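You operate a simulated robot arm through the tools that you are given. There is no shell and no other tool. Be economical: measure what you need, move in short steps, check, and stop when the job is done.

You are at the controls of a simulated robot arm. One attempt, no reset.

JOB
Shut the winder down: power off, bobbin into the green bobbin tray, thread free, cone on the rack, dial SLOW.
Fine: power off before the bobbin, thread free before the cone.

Only the result counts: the job must be done as asked and must still hold three seconds after the hand-in. Knocking over, shifting, dropping, spilling or breaking anything else fails it.

ROBOT AND FRAMES
A 5-joint arm with a two-finger parallel gripper, fixed in place. Base frame: the origin is at the foot of the arm, x ahead of it, y to its left, z up; the work surface is at about z = 12. Units: mm, degrees, N and s.
With the tool pointing down near the work surface it reaches from about 260 to 600 mm from the base axis. Its first joint turns from -66.0 to 66.0 degrees. The tool tilts only in the upright plane through the base axis and itself; it spins freely about its own axis. Payload 1.57 kg.
The TCP is the grasp point between the finger pads, 30 mm short of the fingertips. In the tool frame z runs along the fingers and y along their closing line. The gripper opens to 80 mm. The fingers are 17 mm wide and 12 mm thick; the gripper's body (40 by 82 mm) begins 80 mm behind the TCP.
Orientation is that of the tool frame in the base frame, as a unit quaternion [x, y, z, w]. With the fingers straight down and closing along the base's y, the tool's x points along the base's -x, its y along +y and its z along -z.

CONTROLS
- The arm moves only by the tool arm_command. Its argument "rows" is a list of rows, each an object of numbers (a shift or turn left out is 0, a gripper value left out holds the last): "tx", "ty", "tz": the shift along the tool's x, y, z in units of 25 mm (1.0 is 25 mm); "ax", "ay", "az": the turn, a rotation vector about the tool's x, y, z in units of 8 degrees (1.0 is 8 degrees); "fingers": the gripper command, from -1 (fully open) to 1 (shut), values between in proportion. In form: [{"tx": .., "ty": .., "tz": .., "ax": .., "ay": .., "az": .., "fingers": ..}, ...]. A call has 1 to 20 rows; each row shifts and turns the commanded pose from where the row before left it, along the tool's axes as they then stand. A call with a number of a shift or a turn outside -1 to 1 is refused whole. Each row takes 0.2 s and may step no farther than 50 mm and 8.6 degrees from the row before; otherwise, or with a gripper value out of range, the whole call is refused. Where a pose cannot be reached the arm comes as near as it can. A force on the tool above 40 N (or 10 N above the force at the start of the call, whichever is more), or a blocked arm, ends the call early, and 0.2 s more pass. The fingers move at their own pace (about 153 mm/s each) and stop on an object; they squeeze with about 43 N. The grip force told is the motor's: it shows also when the fingers shut on nothing. Time passes only in rows, and 0.2 s behind the last, so rows that do not move let the fingers close. It gives the time, the measured TCP pose, the force on the tool (base axes), the opening and the grip force at its end, in the units of the frame above (readings bear some noise), and new pictures: "show" is both (left out), scene, wrist or none.
- Cameras (640 x 400 px; columns grow to the right, rows downward): "scene" is fixed at [40.4, 393.4, 523.9]; the picture's right is [-0.75, -0.66, 0.00], its down [-0.37, 0.42, -0.83] and it looks along [0.55, -0.62, -0.56] (base axes); focal length 310 px, centre (320, 200). "wrist" rides on the gripper at [-32, 0, -78] in the tool frame; the picture's right is [0.00, -1.00, 0.00], its down [0.97, 0.00, -0.24] and it looks along [0.24, 0.00, 0.97] (tool axes); focal length 218 px, centre (320, 200). There is no depth. A picture from a camera that has moved, and an enlarged one, comes with that camera's place and axes in the base frame and with its lens.
- enlarge(camera, box): a new picture of the part [left, top, right, bottom] of that camera's present view, enlarged. It takes no simulated time.
- finish_job(): hands the job in; it is judged then, once.

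Work in short steps. Places have to be worked out from the pictures, the camera data and where the tool is seen: move nearer, look again, correct. Check each grasp and each placing, and mend what went wrong. You have 120 turns and 170 pictures in all, those below and enlarged ones among them. Open the gripper and draw the arm clear of the work before you hand the job in, unless the task says otherwise; then end with one line.

The tools are called as name(argument=value, ...) on one line, values as JSON. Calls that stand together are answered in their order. arm_command: Moves the arm, as the interface text tells. Its arguments: {"type":"object","properties":{"rows":{"type":"array"},"show":{"type":"string","enum":["both","scene","wrist","none"]}},"required":["rows"]} The other tools are called the same way: enlarge (camera, box) takes an enlarged picture of a part of a camera's view; finish_job () hands the job in.

At the start:

```text
time_s: 0.0
tool_pos: [224.3, -226.7, 342.7]
tool_rot: [0.0, 1.0, 0.0, 0.0]
contact_force: [0.0, 0.6, -0.3]
opening: 79.9
grasp_force: 0.1
```

scene: 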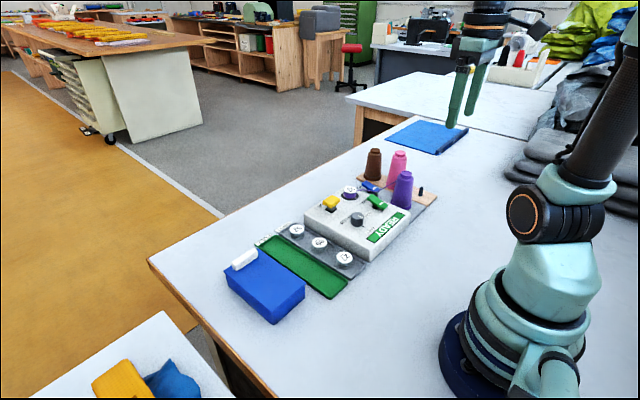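
wrist: 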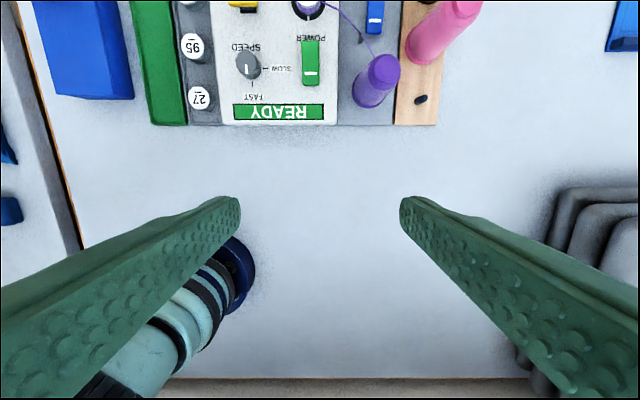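

The machine sits ahead of the arm with switch, dial, bobbin, thread and cone. I look closer before moving.

enlarge(camera="scene", box=[220, 130, 450, 330])

enlarge(camera="wrist", box=[130, 0, 490, 140])

```text
2.00 times, centred on (335, 230) of scene
camera zoom: at [40.4, 393.4, 523.9], right [-0.75, -0.66, 0.0], down [-0.37, 0.42, -0.83], along [0.55, -0.62, -0.56], focal length 619 px, centre (290, 140)
```

zoom: 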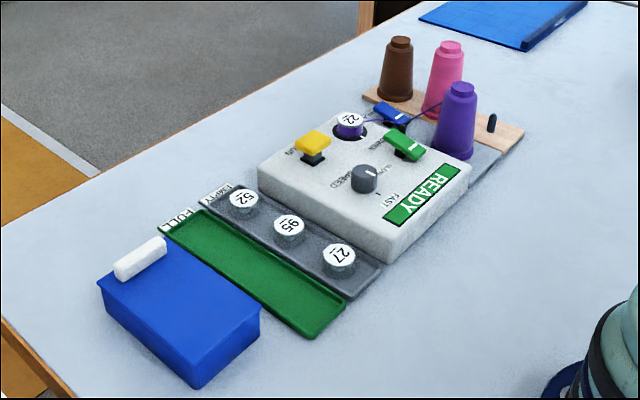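

```text
1.78 times, centred on (310, 70) of wrist
camera zoom: at [256.6, -224.9, 419.4], right [0.0, -1.0, 0.0], down [-0.97, 0.0, 0.24], along [-0.24, 0.0, -0.97], focal length 388 px, centre (338, 431)
```

zoom: 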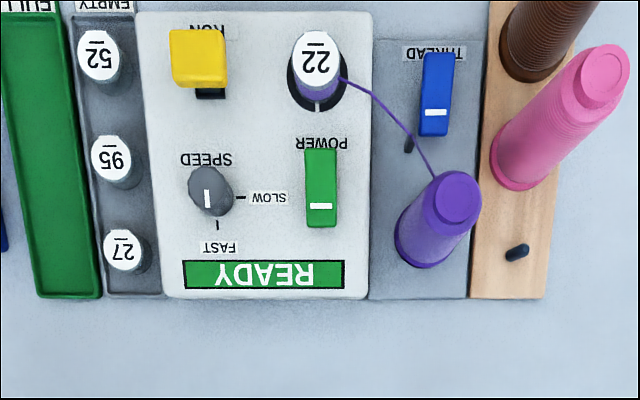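

Rough places: machine centre about (390,-200), free rack peg about (331,-391). I move the wrist camera over the machine for a better look.

arm_command(rows=[{"tx": -1}, {"tx": -1}, {"tx": -1}, {"tx": -1}, {"tx": -1}, {"tx": -1}, {}])

```text
time_s: 1.6
tool_pos: [374.0, -227.4, 341.8]
tool_rot: [-0.001, 1.0, 0.0, 0.001]
contact_force: [0.1, -0.2, -0.4]
opening: 80.0
grasp_force: 0.0
camera wrist: at [406.9, -224.9, 419.5], right [0.0, -1.0, 0.0], down [-0.97, 0.0, 0.24], along [-0.24, 0.0, -0.97], focal length 218 px, centre (320, 200)
```

scene: 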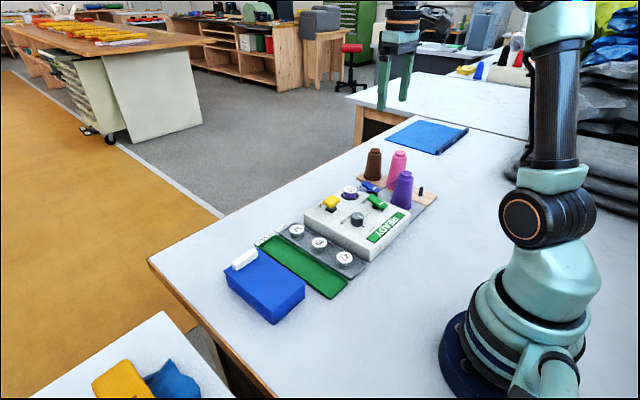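
wrist: 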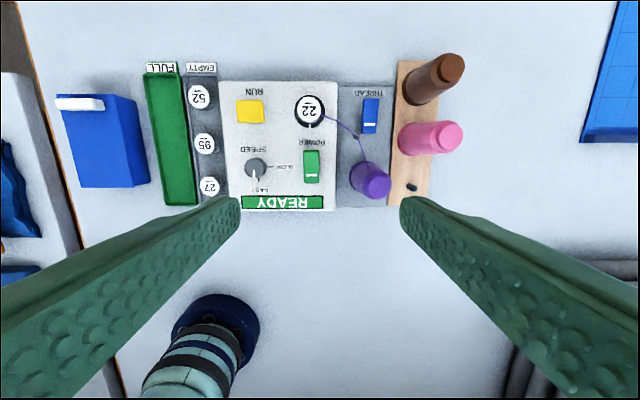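

enlarge(camera="wrist", box=[140, 50, 340, 215])

enlarge(camera="wrist", box=[290, 45, 480, 215])

enlarge(camera="scene", box=[300, 140, 450, 270])

```text
2.42 times, centred on (240, 132) of wrist
camera zoom: at [406.9, -224.9, 419.5], right [0.0, -1.0, 0.0], down [-0.97, 0.0, 0.24], along [-0.24, 0.0, -0.97], focal length 529 px, centre (514, 364)
```

zoom: 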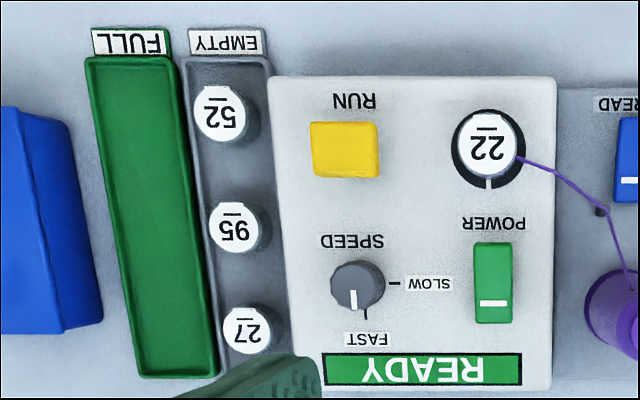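

```text
2.35 times, centred on (385, 130) of wrist
camera zoom: at [406.9, -224.9, 419.5], right [0.0, -1.0, 0.0], down [-0.97, 0.0, 0.24], along [-0.24, 0.0, -0.97], focal length 514 px, centre (167, 365)
```

zoom: 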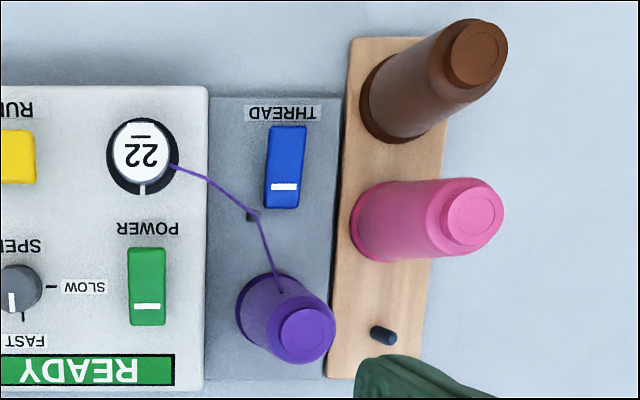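

```text
3.08 times, centred on (375, 205) of scene
camera zoom: at [40.4, 393.4, 523.9], right [-0.75, -0.66, 0.0], down [-0.37, 0.42, -0.83], along [0.55, -0.62, -0.56], focal length 953 px, centre (151, 185)
```

zoom: 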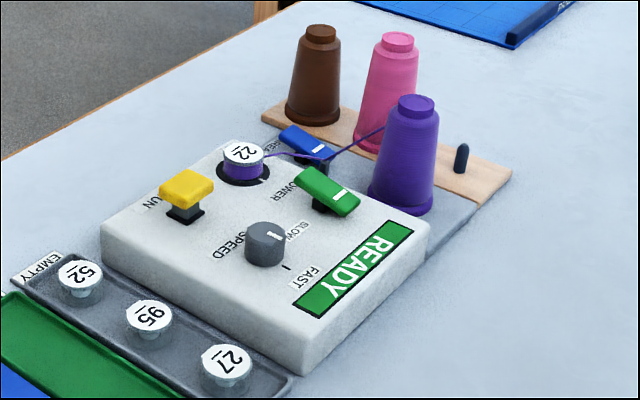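

Triangulation puts the green POWER paddle centre near (374.5,-211,63), about 53 mm long in x, +x end raised (white mark at the pressed end). I close the fingers and come down above the raised end.

arm_command(rows=[{"tx": -0.8, "ty": 0.66, "fingers": 1}, {"tz": 1}, {"tz": 1}, {"tz": 1}, {"tz": 1}, {"tz": 1}, {"tz": 1}, {"tz": 1}, {"tz": 1}, {"tz": 0.4}, {}])

```text
time_s: 4.0
tool_pos: [394.0, -210.5, 132.4]
tool_rot: [0.0, 1.0, 0.0, 0.0]
contact_force: [-0.2, -0.2, 0.6]
opening: 0.0
grasp_force: 21.0
camera wrist: at [426.7, -208.0, 209.6], right [0.0, -1.0, 0.0], down [-0.97, 0.0, 0.24], along [-0.24, 0.0, -0.97], focal length 218 px, centre (320, 200)
```

scene: 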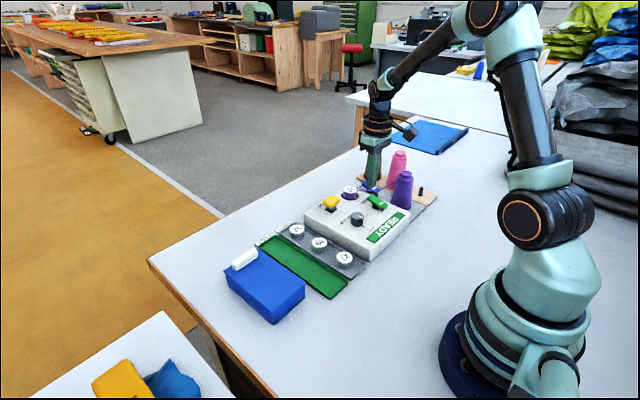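
wrist: 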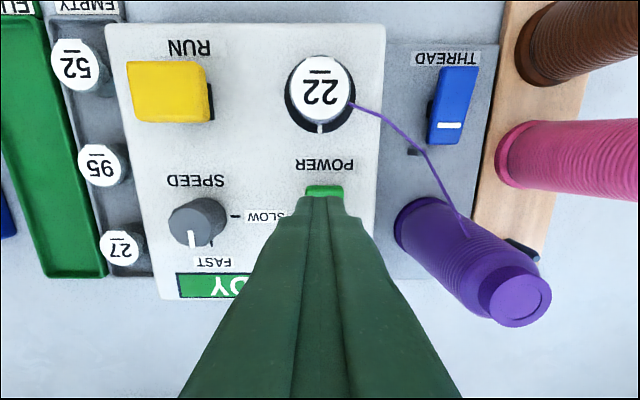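

Closed tips are just inside the paddle's +x edge (~x=401). I lower gently to press.

arm_command(rows=[{"tz": 0.8}, {"tz": 0.4}, {"tz": 0.2}, {"tz": 0.2}, {}])

```text
time_s: 5.2
tool_pos: [394.3, -211.8, 92.8]
tool_rot: [0.0, 1.0, 0.001, 0.0]
contact_force: [0.1, 2.2, 9.8]
opening: 0.1
grasp_force: 20.8
camera wrist: at [427.0, -208.8, 170.5], right [0.0, -1.0, 0.0], down [-0.97, 0.0, 0.24], along [-0.24, 0.0, -0.97], focal length 218 px, centre (320, 200)
```

scene: 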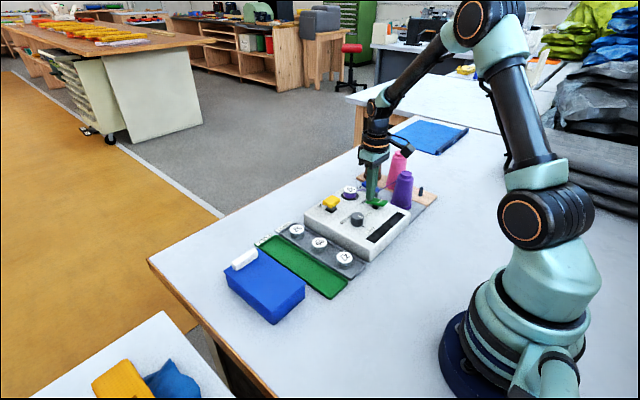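
wrist: 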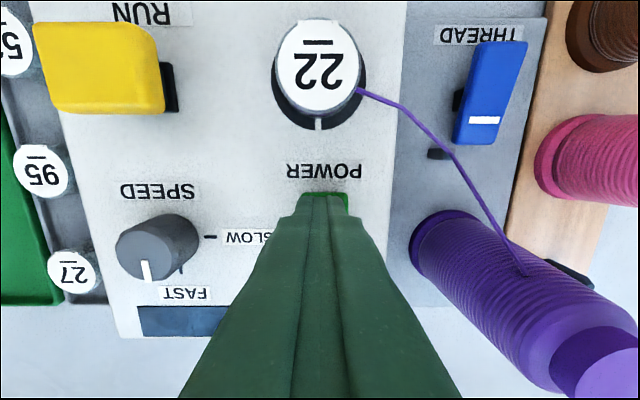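

The READY panel went dark, so power is off. I press 2 mm more, then lift and check that it latched.

arm_command(rows=[{"tz": 0.12}, {}, {"tz": -0.8}, {"tz": -1}, {"tz": -1}, {}])

enlarge(camera="scene", box=[300, 140, 450, 270])

```text
time_s: 6.6
tool_pos: [392.8, -210.3, 158.7]
tool_rot: [0.0, 1.0, -0.001, -0.001]
contact_force: [0.8, 0.2, -1.4]
opening: 0.0
grasp_force: 21.2
camera wrist: at [426.4, -208.9, 236.9], right [0.0, -1.0, 0.0], down [-0.97, 0.0, 0.24], along [-0.24, 0.0, -0.97], focal length 218 px, centre (320, 200)
```

scene: 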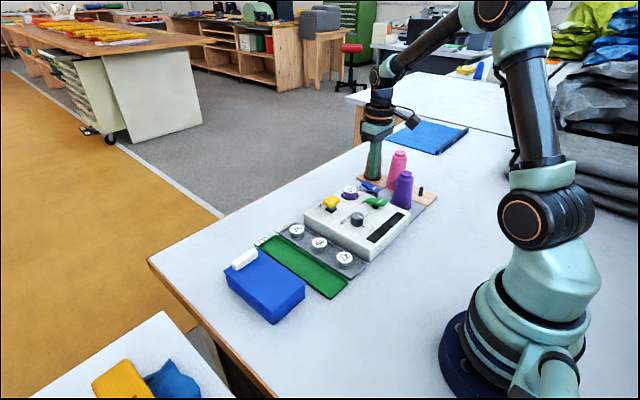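
wrist: 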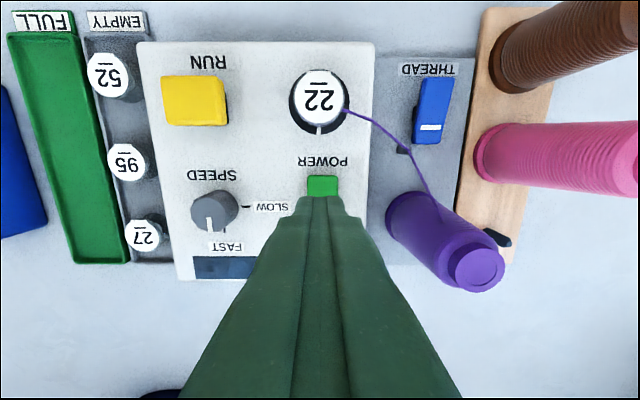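

```text
3.08 times, centred on (375, 205) of scene
camera zoom: at [40.3, 393.4, 523.9], right [-0.75, -0.66, 0.0], down [-0.37, 0.42, -0.83], along [0.55, -0.62, -0.56], focal length 953 px, centre (151, 185)
```

zoom: 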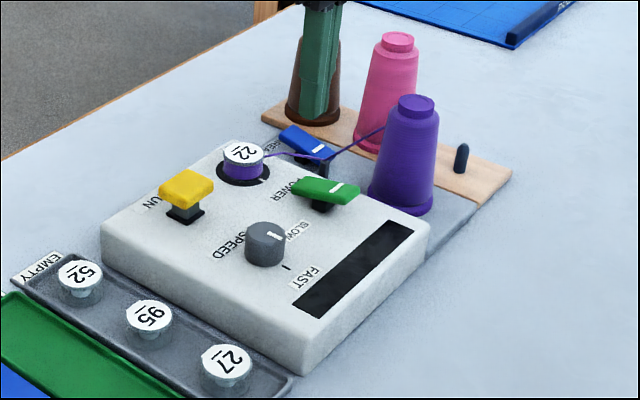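

Power latched off. The blue THREAD paddle I judge centred at about (456,-306,36), same style with its +x end raised; I move above (475,-306).

arm_command(rows=[{"tx": -1}, {"tx": -1}, {"tx": -1}, {"tx": -0.3, "ty": -0.85}, {"ty": -1}, {"ty": -1}, {"ty": -1}, {"tz": 1}, {"tz": 0.6}, {}])

enlarge(camera="scene", box=[320, 120, 450, 230])

```text
time_s: 8.8
tool_pos: [476.4, -306.8, 118.7]
tool_rot: [0.0, 1.0, 0.0, 0.0]
contact_force: [-0.1, 0.2, -0.2]
opening: 0.1
grasp_force: 21.0
camera wrist: at [509.4, -305.3, 196.2], right [0.0, -1.0, 0.0], down [-0.97, 0.0, 0.24], along [-0.24, 0.0, -0.97], focal length 218 px, centre (320, 200)
```

scene: 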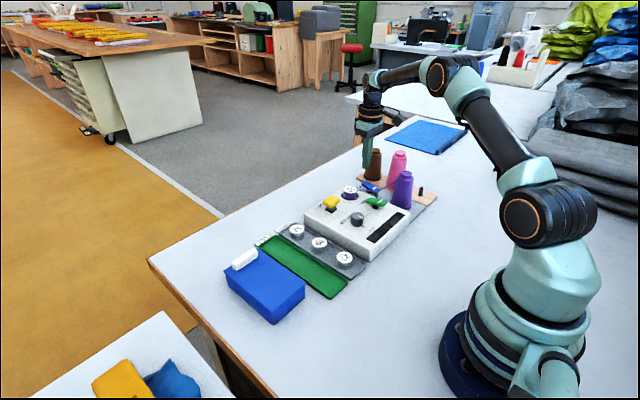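
wrist: 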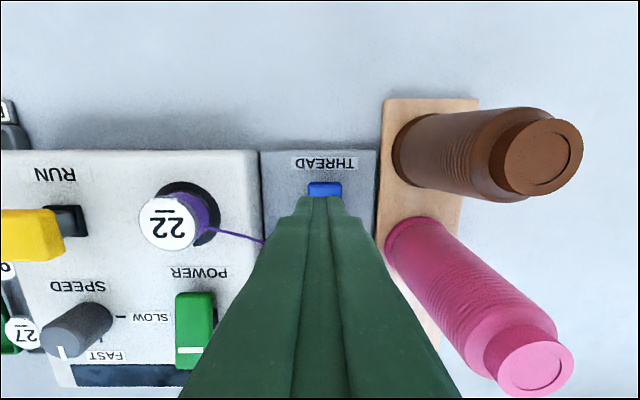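

```text
3.64 times, centred on (385, 175) of scene
camera zoom: at [40.4, 393.4, 523.9], right [-0.75, -0.66, 0.0], down [-0.37, 0.42, -0.83], along [0.55, -0.62, -0.56], focal length 1126 px, centre (84, 291)
```

zoom: 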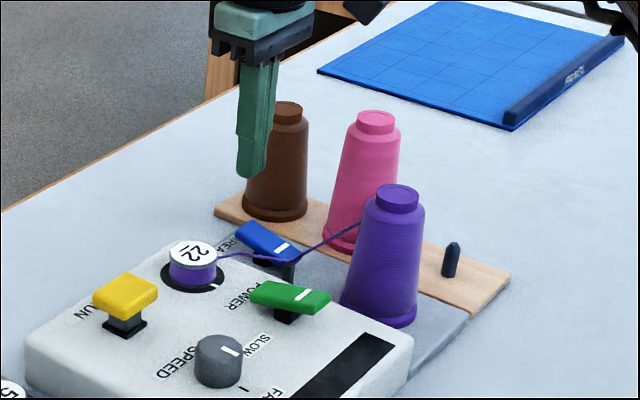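

Tips are over the raised end of the blue paddle (edge at x≈484). Lowering to press.

arm_command(rows=[{"tz": 0.8}, {"tz": 0.8}, {"tz": 0.2}, {"tz": 0.2}, {}])

enlarge(camera="scene", box=[320, 120, 450, 230])

```text
time_s: 10.0
tool_pos: [476.2, -307.2, 70.0]
tool_rot: [0.0, 1.0, 0.0, -0.001]
contact_force: [-0.6, -0.2, -1.0]
opening: 0.2
grasp_force: 21.9
camera wrist: at [509.3, -304.8, 146.7], right [0.0, -1.0, 0.0], down [-0.97, 0.0, 0.24], along [-0.24, 0.0, -0.97], focal length 218 px, centre (320, 200)
```

scene: 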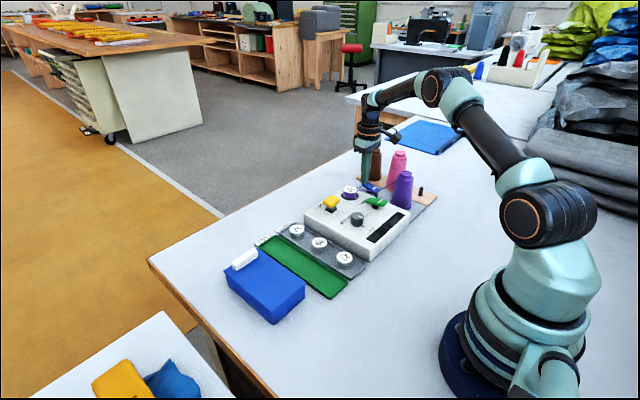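
wrist: 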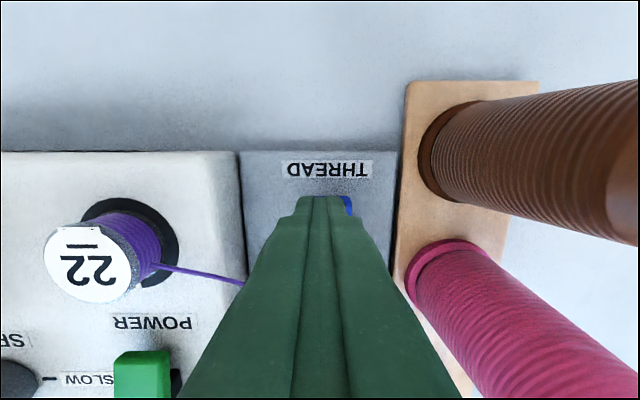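

```text
3.64 times, centred on (385, 175) of scene
camera zoom: at [40.4, 393.4, 523.9], right [-0.75, -0.66, 0.0], down [-0.37, 0.42, -0.83], along [0.55, -0.62, -0.56], focal length 1126 px, centre (84, 291)
```

zoom: 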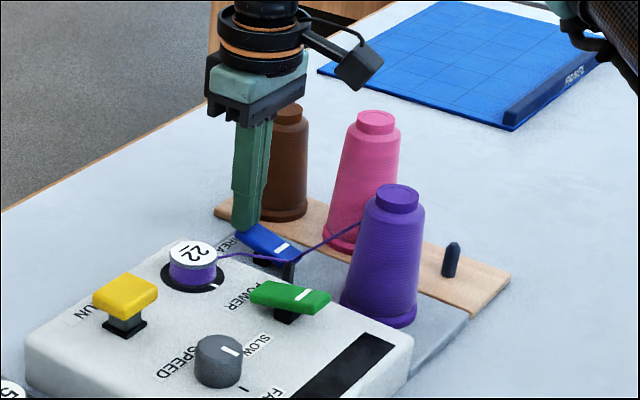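

No contact yet; the paddle lies ~4 mm further to -y. I shift and continue down in small steps.

arm_command(rows=[{"ty": -0.16}, {"tz": 0.12}, {"tz": 0.12}, {"tz": 0.12}, {}])

enlarge(camera="scene", box=[320, 120, 450, 230])

```text
time_s: 11.2
tool_pos: [474.9, -309.9, 60.4]
tool_rot: [0.0, 1.0, 0.0, 0.0]
contact_force: [-0.7, 0.2, 3.6]
opening: 0.0
grasp_force: 21.3
camera wrist: at [509.0, -308.7, 137.6], right [0.0, -1.0, 0.0], down [-0.97, 0.0, 0.24], along [-0.24, 0.0, -0.97], focal length 218 px, centre (320, 200)
```

scene: 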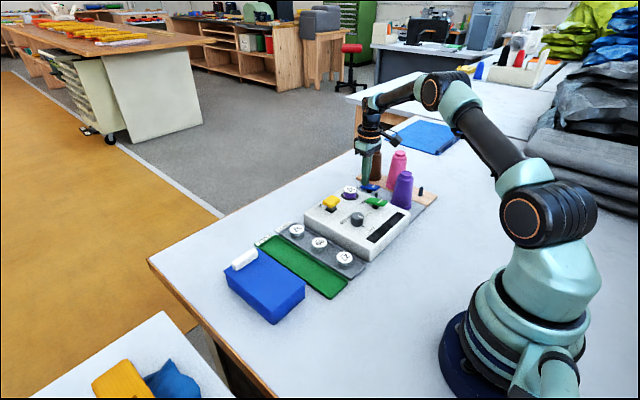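
wrist: 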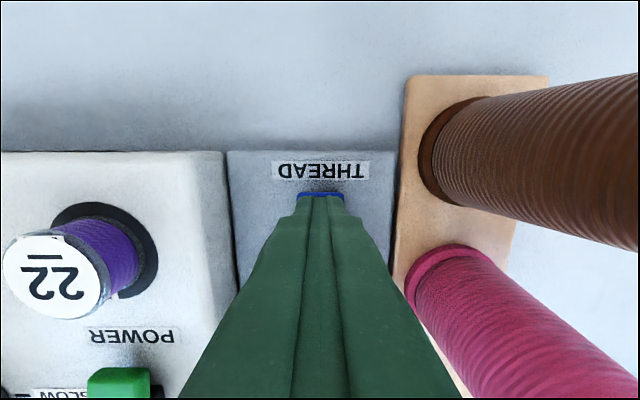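

```text
3.64 times, centred on (385, 175) of scene
camera zoom: at [40.3, 393.4, 523.9], right [-0.75, -0.66, 0.0], down [-0.37, 0.42, -0.83], along [0.55, -0.62, -0.56], focal length 1126 px, centre (84, 291)
```

zoom: 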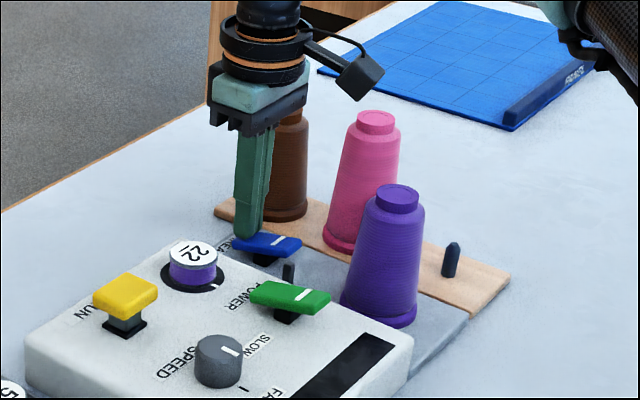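

The thread vanished and the paddle flipped: thread is free. I lift and move over the bobbin, opening partly, for a close look.

arm_command(rows=[{"tz": -1}, {"tz": -1}, {"tz": -1}, {"tz": -1}, {"ty": 1}, {"ty": 1}, {"ty": 1}, {"ty": 1, "fingers": -0.5}, {"tx": 0.6}, {}])

enlarge(camera="scene", box=[300, 140, 450, 270])

```text
time_s: 13.4
tool_pos: [460.3, -210.6, 160.8]
tool_rot: [0.0, 1.0, 0.0, 0.001]
contact_force: [0.0, -0.3, 0.2]
opening: 60.1
grasp_force: 0.0
camera wrist: at [493.4, -208.0, 237.7], right [0.0, -1.0, 0.0], down [-0.97, 0.0, 0.24], along [-0.24, 0.0, -0.97], focal length 218 px, centre (320, 200)
```

scene: 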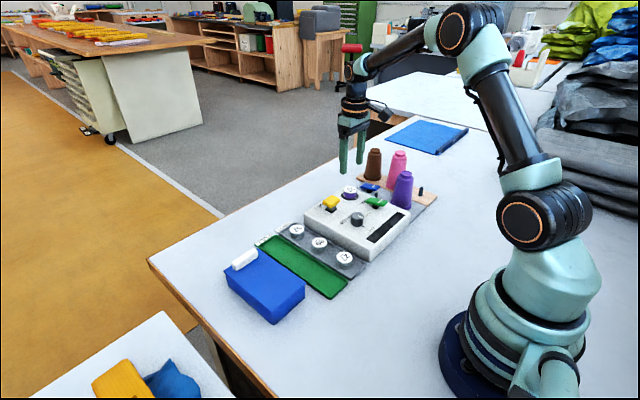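
wrist: 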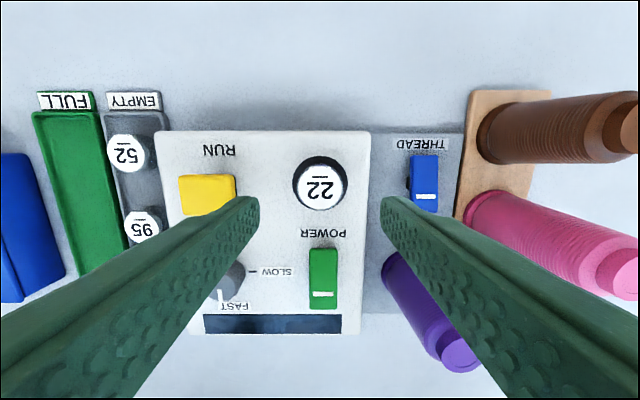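

```text
3.08 times, centred on (375, 205) of scene
camera zoom: at [40.3, 393.4, 523.9], right [-0.75, -0.66, 0.0], down [-0.37, 0.42, -0.83], along [0.55, -0.62, -0.56], focal length 953 px, centre (151, 185)
```

zoom: 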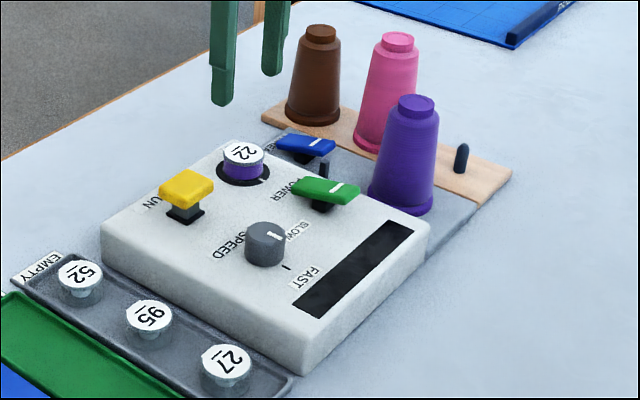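

Bobbin top works out at (460.5,-208.5,65), right under the gripper, with room on both sides. Descending around it.

arm_command(rows=[{"ty": 0.06, "tz": 1}, {"tz": 1}, {"tz": 0.6}, {"tz": 0.4}, {"tz": 0.3}, {}])

enlarge(camera="scene", box=[300, 140, 450, 270])

```text
time_s: 14.8
tool_pos: [460.2, -209.2, 77.8]
tool_rot: [0.0, 1.0, 0.0, -0.001]
contact_force: [-0.1, -0.3, -0.3]
opening: 59.9
grasp_force: 0.0
camera wrist: at [493.8, -207.1, 155.0], right [0.0, -1.0, 0.0], down [-0.97, 0.0, 0.24], along [-0.24, 0.0, -0.97], focal length 218 px, centre (320, 200)
```

scene: 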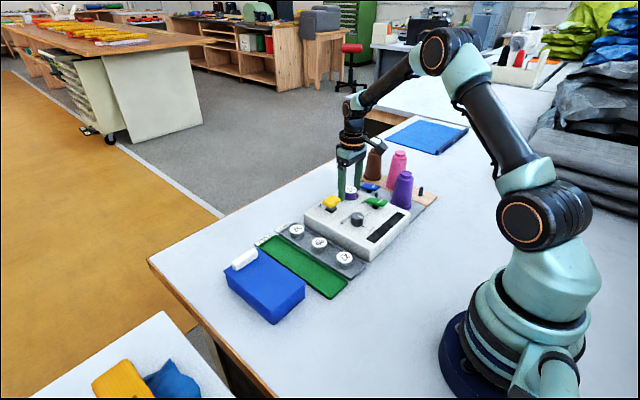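
wrist: 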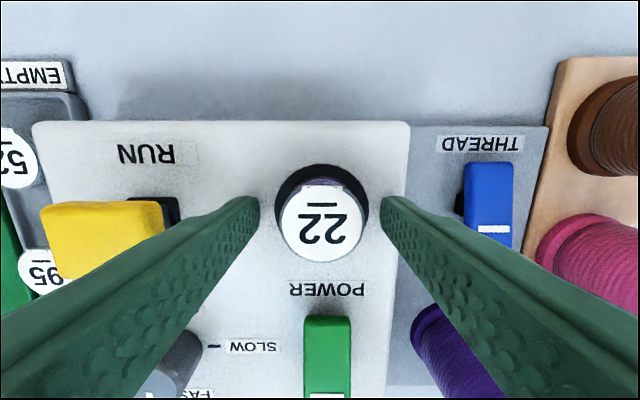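

```text
3.08 times, centred on (375, 205) of scene
camera zoom: at [40.4, 393.4, 523.9], right [-0.75, -0.66, 0.0], down [-0.37, 0.42, -0.83], along [0.55, -0.62, -0.56], focal length 953 px, centre (151, 185)
```

zoom: 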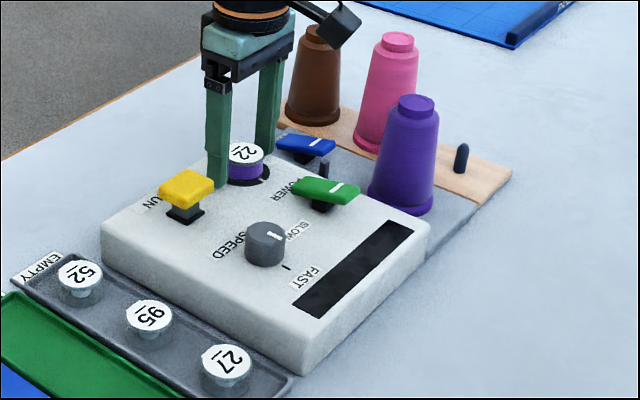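

Bobbin is centred between the pads; closing.

arm_command(rows=[{"tz": 0.08, "fingers": 1}, {}, {}])

enlarge(camera="scene", box=[300, 140, 450, 270])

```text
time_s: 15.6
tool_pos: [461.0, -208.6, 75.6]
tool_rot: [-0.001, 1.0, 0.0, 0.002]
contact_force: [-4.4, -1.1, 12.4]
opening: 36.0
grasp_force: 43.0
camera wrist: at [494.1, -207.1, 153.8], right [0.0, -1.0, 0.0], down [-0.97, 0.0, 0.24], along [-0.24, 0.0, -0.97], focal length 218 px, centre (320, 200)
```

scene: 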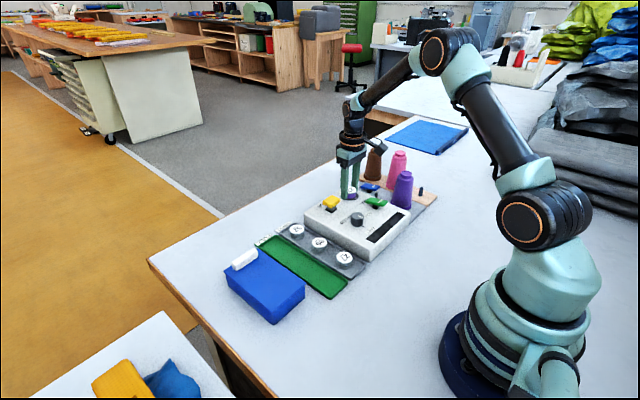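
wrist: 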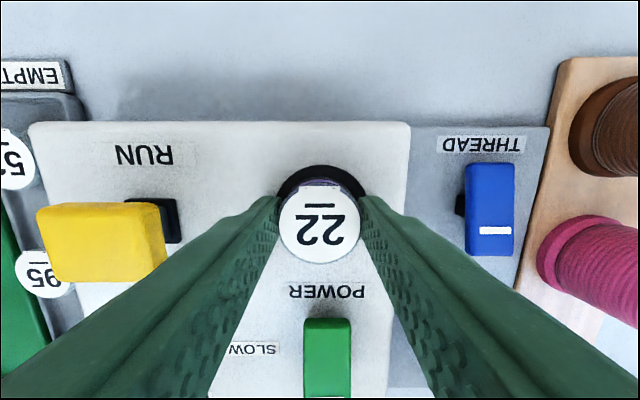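

```text
3.08 times, centred on (375, 205) of scene
camera zoom: at [40.3, 393.5, 523.8], right [-0.75, -0.66, 0.0], down [-0.37, 0.42, -0.83], along [0.55, -0.62, -0.56], focal length 953 px, centre (151, 185)
```

zoom: 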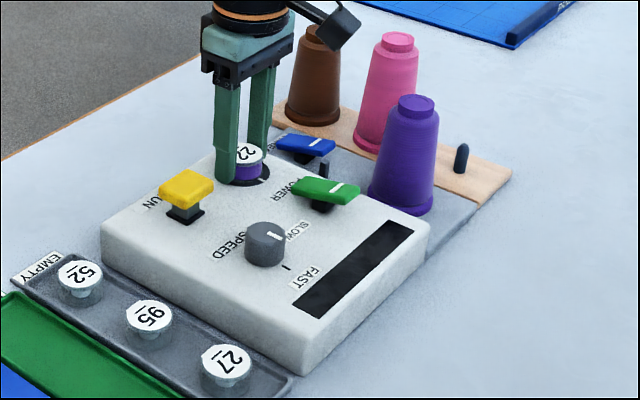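

Held at 36 mm opening with firm grip. Lifting straight up off the spindle.

arm_command(rows=[{"tz": -0.3}, {"tz": -0.5}, {"tz": -1}, {"tz": -1}, {"tz": -1}, {}])

enlarge(camera="scene", box=[300, 110, 450, 240])

```text
time_s: 17.0
tool_pos: [460.3, -206.9, 171.0]
tool_rot: [0.0, 1.0, -0.001, 0.0]
contact_force: [0.5, 0.3, 0.2]
opening: 35.8
grasp_force: 43.2
camera wrist: at [493.6, -206.0, 247.9], right [0.0, -1.0, 0.0], down [-0.97, 0.0, 0.24], along [-0.24, 0.0, -0.97], focal length 218 px, centre (320, 200)
```

scene: 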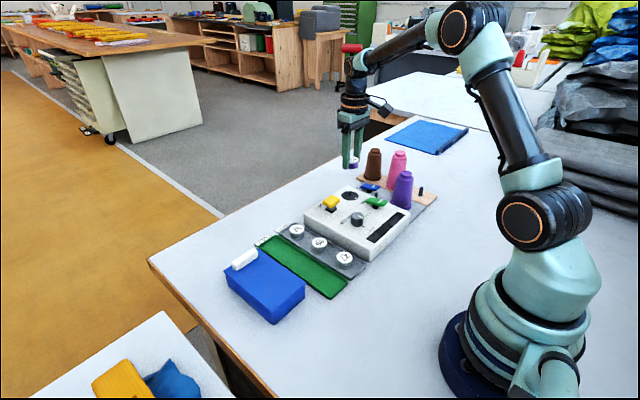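
wrist: 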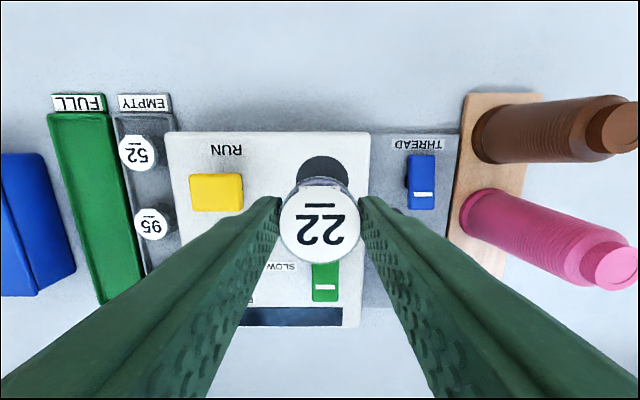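

```text
3.08 times, centred on (375, 175) of scene
camera zoom: at [40.4, 393.4, 523.9], right [-0.75, -0.66, 0.0], down [-0.37, 0.42, -0.83], along [0.55, -0.62, -0.56], focal length 953 px, centre (151, 277)
```

zoom: 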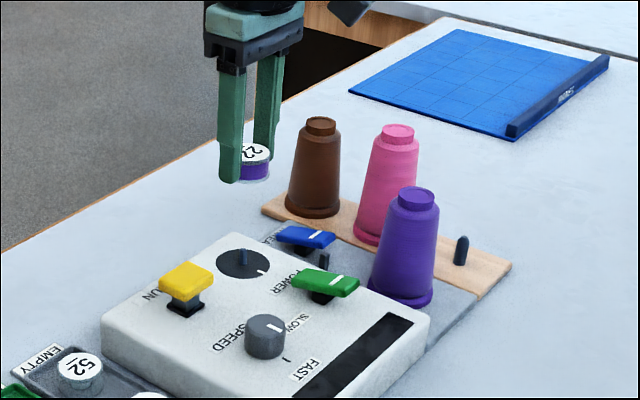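

Bobbin is in hand. Green FULL tray: centre about (410,38), 61 mm wide in y and 226 long in x. I move over it, then spin 90° so the fingers close along its length.

arm_command(rows=[{"ty": 0.98, "tx": 0.2}, {"ty": 0.98, "tx": 0.2}, {"ty": 0.98, "tx": 0.2}, {"ty": 0.98, "tx": 0.2}, {"ty": 0.98, "tx": 0.2}, {"ty": 0.98, "tx": 0.2}, {"ty": 0.98, "tx": 0.2}, {"ty": 0.98, "tx": 0.2}, {"ty": 0.98, "tx": 0.2}, {"ty": 0.98, "tx": 0.2}, {}], show="wrist")

arm_command(rows=[{"az": 0.9375}, {"az": 0.9375}, {"az": 0.9375}, {"az": 0.9375}, {"az": 0.9375}, {"az": 0.9375}, {"az": 0.9375}, {"az": 0.9375}, {"az": 0.9375}, {"az": 0.9375}, {"az": 0.9375}, {"az": 0.9375}, {"tz": 1}, {"tz": 1}, {}])

```text
time_s: 19.4
tool_pos: [410.5, 36.3, 170.7]
tool_rot: [0.0, 1.0, 0.001, 0.0]
contact_force: [-0.4, -1.0, 0.0]
opening: 36.4
grasp_force: 42.8
camera wrist: at [443.5, 38.3, 248.2], right [0.0, -1.0, 0.0], down [-0.97, 0.0, 0.24], along [-0.24, 0.0, -0.97], focal length 218 px, centre (320, 200)
```

wrist: 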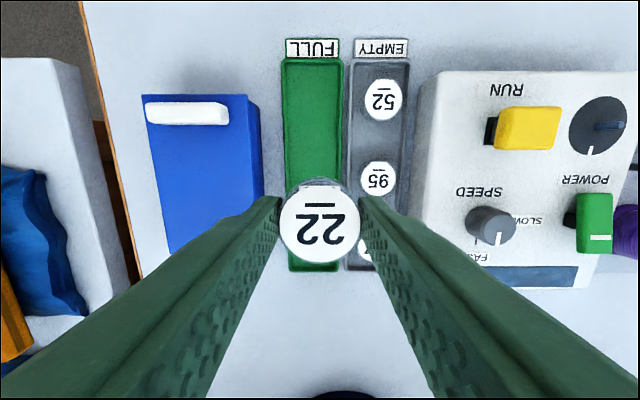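

```text
time_s: 22.6
tool_pos: [411.2, 35.7, 121.3]
tool_rot: [0.707, 0.707, 0.0, 0.0]
contact_force: [-0.6, 0.1, -0.5]
opening: 36.2
grasp_force: 42.7
camera wrist: at [411.9, 5.5, 197.9], right [-1.0, 0.0, 0.0], down [0.0, 0.97, 0.24], along [0.0, 0.24, -0.97], focal length 218 px, centre (320, 200)
```

scene: 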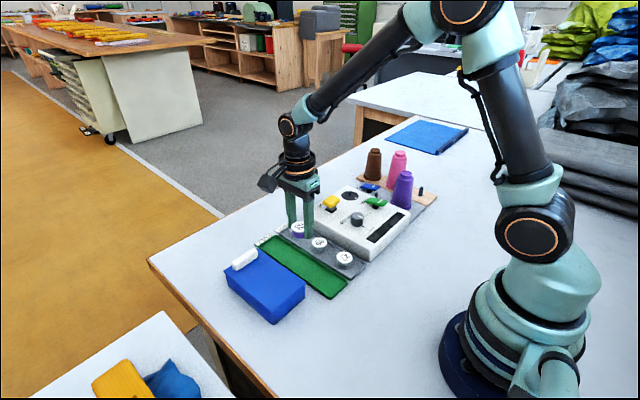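
wrist: 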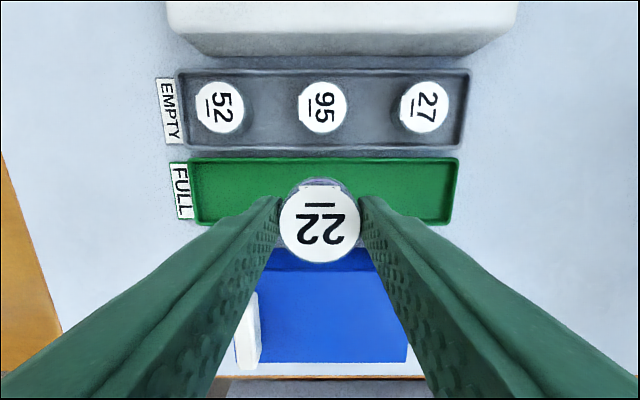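

Tray spans y≈15–72, so its centre is y≈43. I shift +7 mm in y and lower.

arm_command(rows=[{"tx": 0.28}, {"tz": 1}, {"tz": 1}, {"tz": 0.5}, {}])

enlarge(camera="scene", box=[230, 180, 380, 310])

```text
time_s: 23.8
tool_pos: [410.2, 42.6, 57.6]
tool_rot: [0.707, 0.707, 0.0, 0.001]
contact_force: [-0.2, -0.3, 0.2]
opening: 36.1
grasp_force: 43.5
camera wrist: at [411.7, 13.1, 135.7], right [-1.0, 0.0, 0.0], down [0.0, 0.97, 0.24], along [0.0, 0.24, -0.97], focal length 218 px, centre (320, 200)
```

scene: 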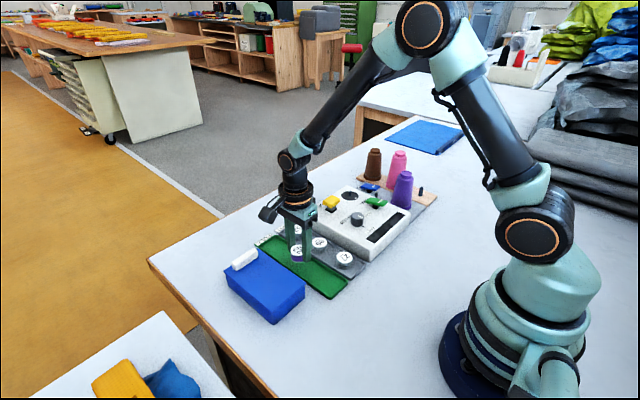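
wrist: 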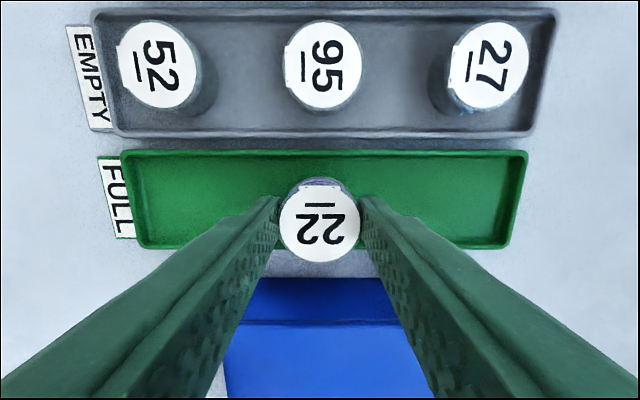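

```text
3.08 times, centred on (305, 245) of scene
camera zoom: at [40.4, 393.4, 523.9], right [-0.75, -0.66, 0.0], down [-0.37, 0.42, -0.83], along [0.55, -0.62, -0.56], focal length 953 px, centre (366, 62)
```

zoom: 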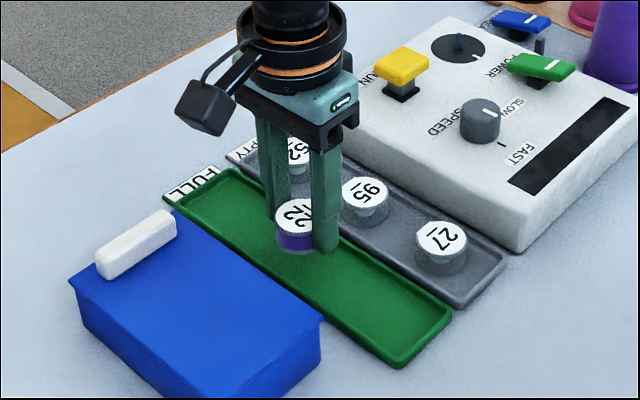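

Well centred in the tray (y 15–71). Lowering the last ~10 mm in small steps until contact.

arm_command(rows=[{"tz": 0.2}, {"tz": 0.12}, {"tz": 0.08}, {}])

enlarge(camera="scene", box=[260, 200, 350, 280])

```text
time_s: 24.8
tool_pos: [410.2, 43.1, 48.4]
tool_rot: [0.707, 0.708, 0.0, 0.0]
contact_force: [-1.6, 0.4, -0.4]
opening: 36.1
grasp_force: 43.0
camera wrist: at [412.1, 12.7, 125.3], right [-1.0, 0.0, 0.0], down [0.0, 0.97, 0.24], along [0.0, 0.24, -0.97], focal length 218 px, centre (320, 200)
```

scene: 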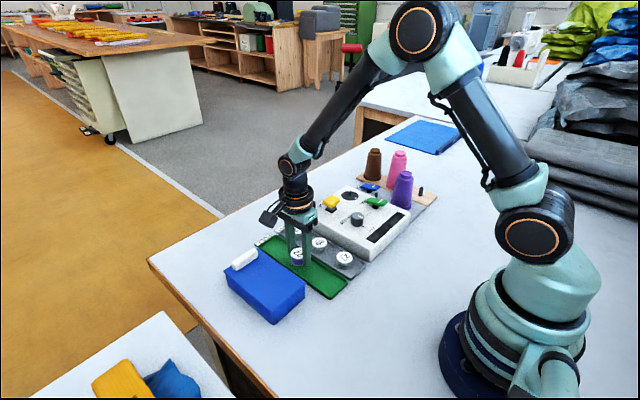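
wrist: 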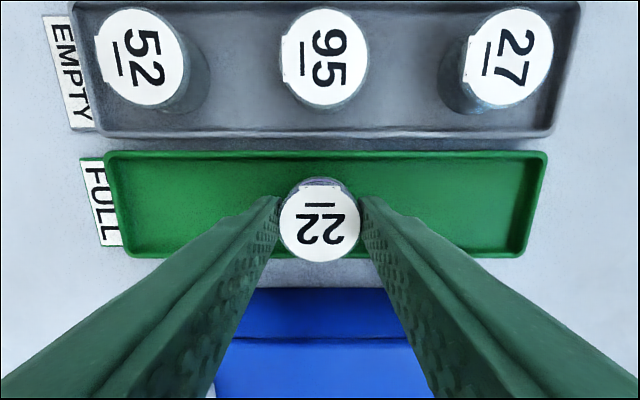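

```text
5.00 times, centred on (305, 240) of scene
camera zoom: at [40.4, 393.4, 523.9], right [-0.75, -0.66, 0.0], down [-0.37, 0.42, -0.83], along [0.55, -0.62, -0.56], focal length 1548 px, centre (395, 0)
```

zoom: 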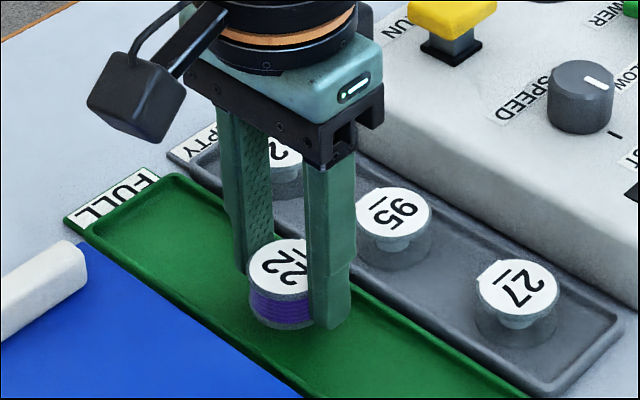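

No contact yet (tips at 18.4). A few more 1–1.5 mm steps.

arm_command(rows=[{"tz": 0.05}, {"tz": 0.05}, {"tz": 0.04}, {}], show="none")

```text
time_s: 25.8
tool_pos: [411.7, 43.8, 45.3]
tool_rot: [0.707, 0.707, -0.001, 0.0]
contact_force: [0.2, 0.5, -0.2]
opening: 36.2
grasp_force: 42.9
```

arm_command(rows=[{"tz": 0.04}, {"tz": 0.04}, {"tz": 0.04}, {}], show="none")

enlarge(camera="scene", box=[270, 220, 330, 275])

```text
time_s: 26.8
tool_pos: [410.3, 42.9, 42.3]
tool_rot: [0.707, 0.707, 0.001, 0.0]
contact_force: [0.4, 0.4, -0.1]
opening: 36.0
grasp_force: 43.0
```

```text
7.27 times, centred on (300, 248) of scene
camera zoom: at [40.4, 393.4, 523.9], right [-0.75, -0.66, 0.0], down [-0.37, 0.42, -0.83], along [0.55, -0.62, -0.56], focal length 2252 px, centre (466, -146)
```

zoom: 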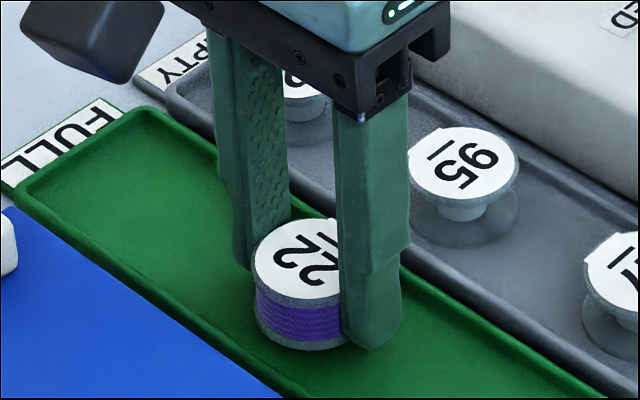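

Still no contact; continuing 1 mm at a time until a force shows.

arm_command(rows=[{"tz": 0.04}, {"tz": 0.04}, {}], show="none")

```text
time_s: 27.6
tool_pos: [411.0, 44.6, 38.5]
tool_rot: [0.707, 0.707, 0.001, 0.0]
contact_force: [1.3, -0.5, 0.5]
opening: 36.2
grasp_force: 42.6
```

enlarge(camera="scene", box=[270, 220, 330, 275])

```text
7.27 times, centred on (300, 248) of scene
camera zoom: at [40.4, 393.4, 523.9], right [-0.75, -0.66, 0.0], down [-0.37, 0.42, -0.83], along [0.55, -0.62, -0.56], focal length 2252 px, centre (466, -146)
```

zoom: 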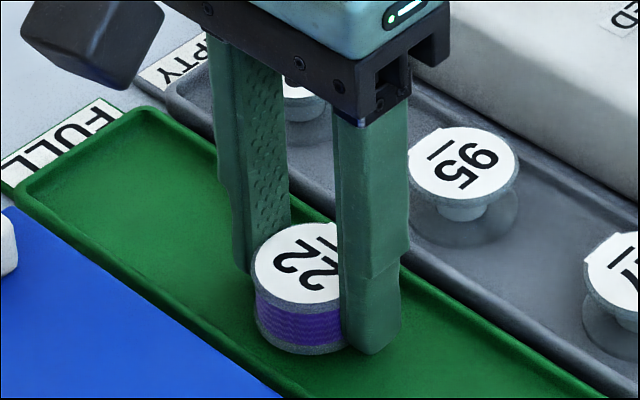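

arm_command(rows=[{"tz": 0.04}, {"tz": 0.04}, {}], show="none")

enlarge(camera="scene", box=[270, 220, 330, 275])

```text
time_s: 28.4
tool_pos: [410.4, 42.9, 38.0]
tool_rot: [0.707, 0.707, 0.0, 0.0]
contact_force: [0.0, 0.7, 0.6]
opening: 36.0
grasp_force: 42.7
```

```text
7.27 times, centred on (300, 248) of scene
camera zoom: at [40.4, 393.4, 523.9], right [-0.75, -0.66, 0.0], down [-0.37, 0.42, -0.83], along [0.55, -0.62, -0.56], focal length 2252 px, centre (466, -146)
```

zoom: 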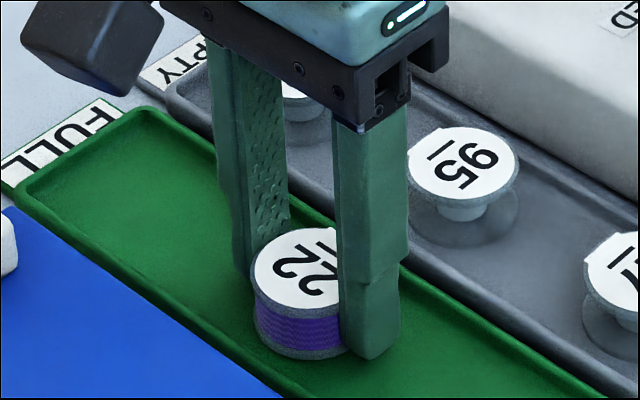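

arm_command(rows=[{"tz": 0.04}, {"tz": 0.04}, {"tz": 0.04}, {}], show="none")

enlarge(camera="scene", box=[270, 220, 330, 275])

```text
time_s: 29.4
tool_pos: [410.1, 43.3, 35.7]
tool_rot: [0.706, 0.708, 0.001, 0.001]
contact_force: [-6.0, 2.0, 20.2]
opening: 36.0
grasp_force: 42.7
```

```text
7.27 times, centred on (300, 248) of scene
camera zoom: at [40.3, 393.4, 523.9], right [-0.75, -0.66, 0.0], down [-0.37, 0.42, -0.83], along [0.55, -0.62, -0.56], focal length 2252 px, centre (466, -146)
```

zoom: 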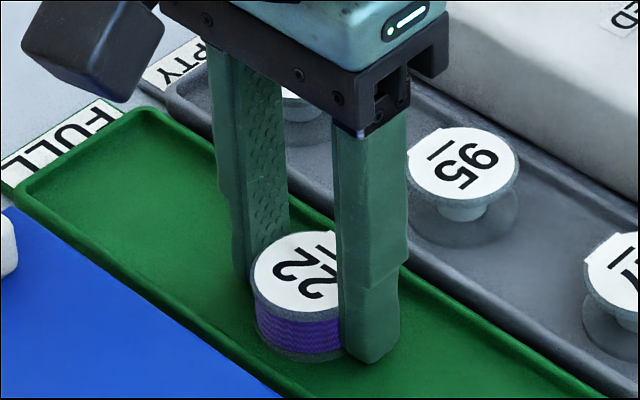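

Contact at 20 N: the bobbin is seated. I ease up 1 mm, open modestly and rise.

arm_command(rows=[{"tz": -0.06}, {"fingers": -0.3}, {}, {"tz": -0.4}, {"tz": -1}, {"tz": -1}, {"tz": -1}, {"tz": -1}, {}])

enlarge(camera="scene", box=[230, 180, 380, 310])

```text
time_s: 31.4
tool_pos: [409.9, 42.9, 146.6]
tool_rot: [0.707, 0.707, 0.0, 0.0]
contact_force: [0.1, 0.3, 0.0]
opening: 52.1
grasp_force: 0.1
camera wrist: at [410.9, 12.9, 223.4], right [-1.0, 0.0, 0.0], down [0.0, 0.97, 0.24], along [0.0, 0.24, -0.97], focal length 218 px, centre (320, 200)
```

scene: 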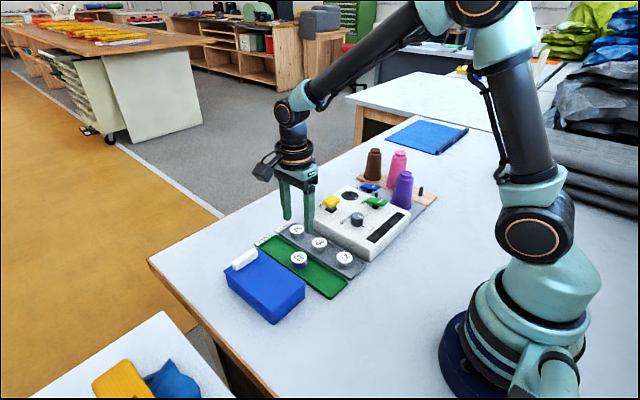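
wrist: 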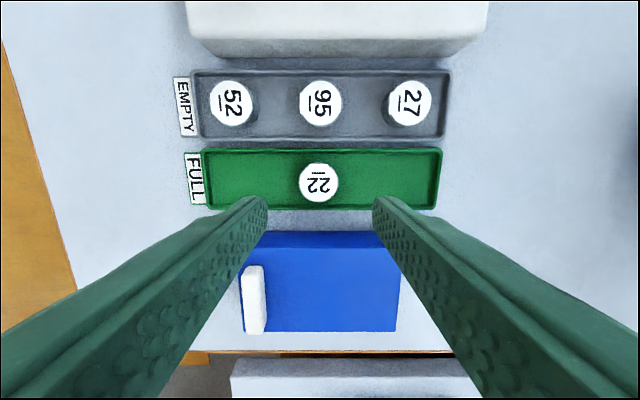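

```text
3.08 times, centred on (305, 245) of scene
camera zoom: at [40.3, 393.4, 523.9], right [-0.75, -0.66, 0.0], down [-0.37, 0.42, -0.83], along [0.55, -0.62, -0.56], focal length 953 px, centre (366, 62)
```

zoom: 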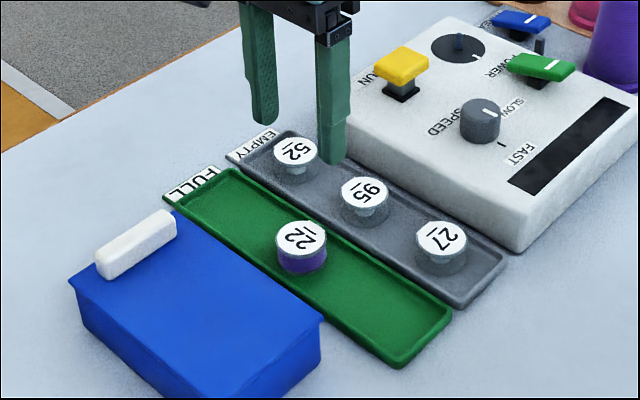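

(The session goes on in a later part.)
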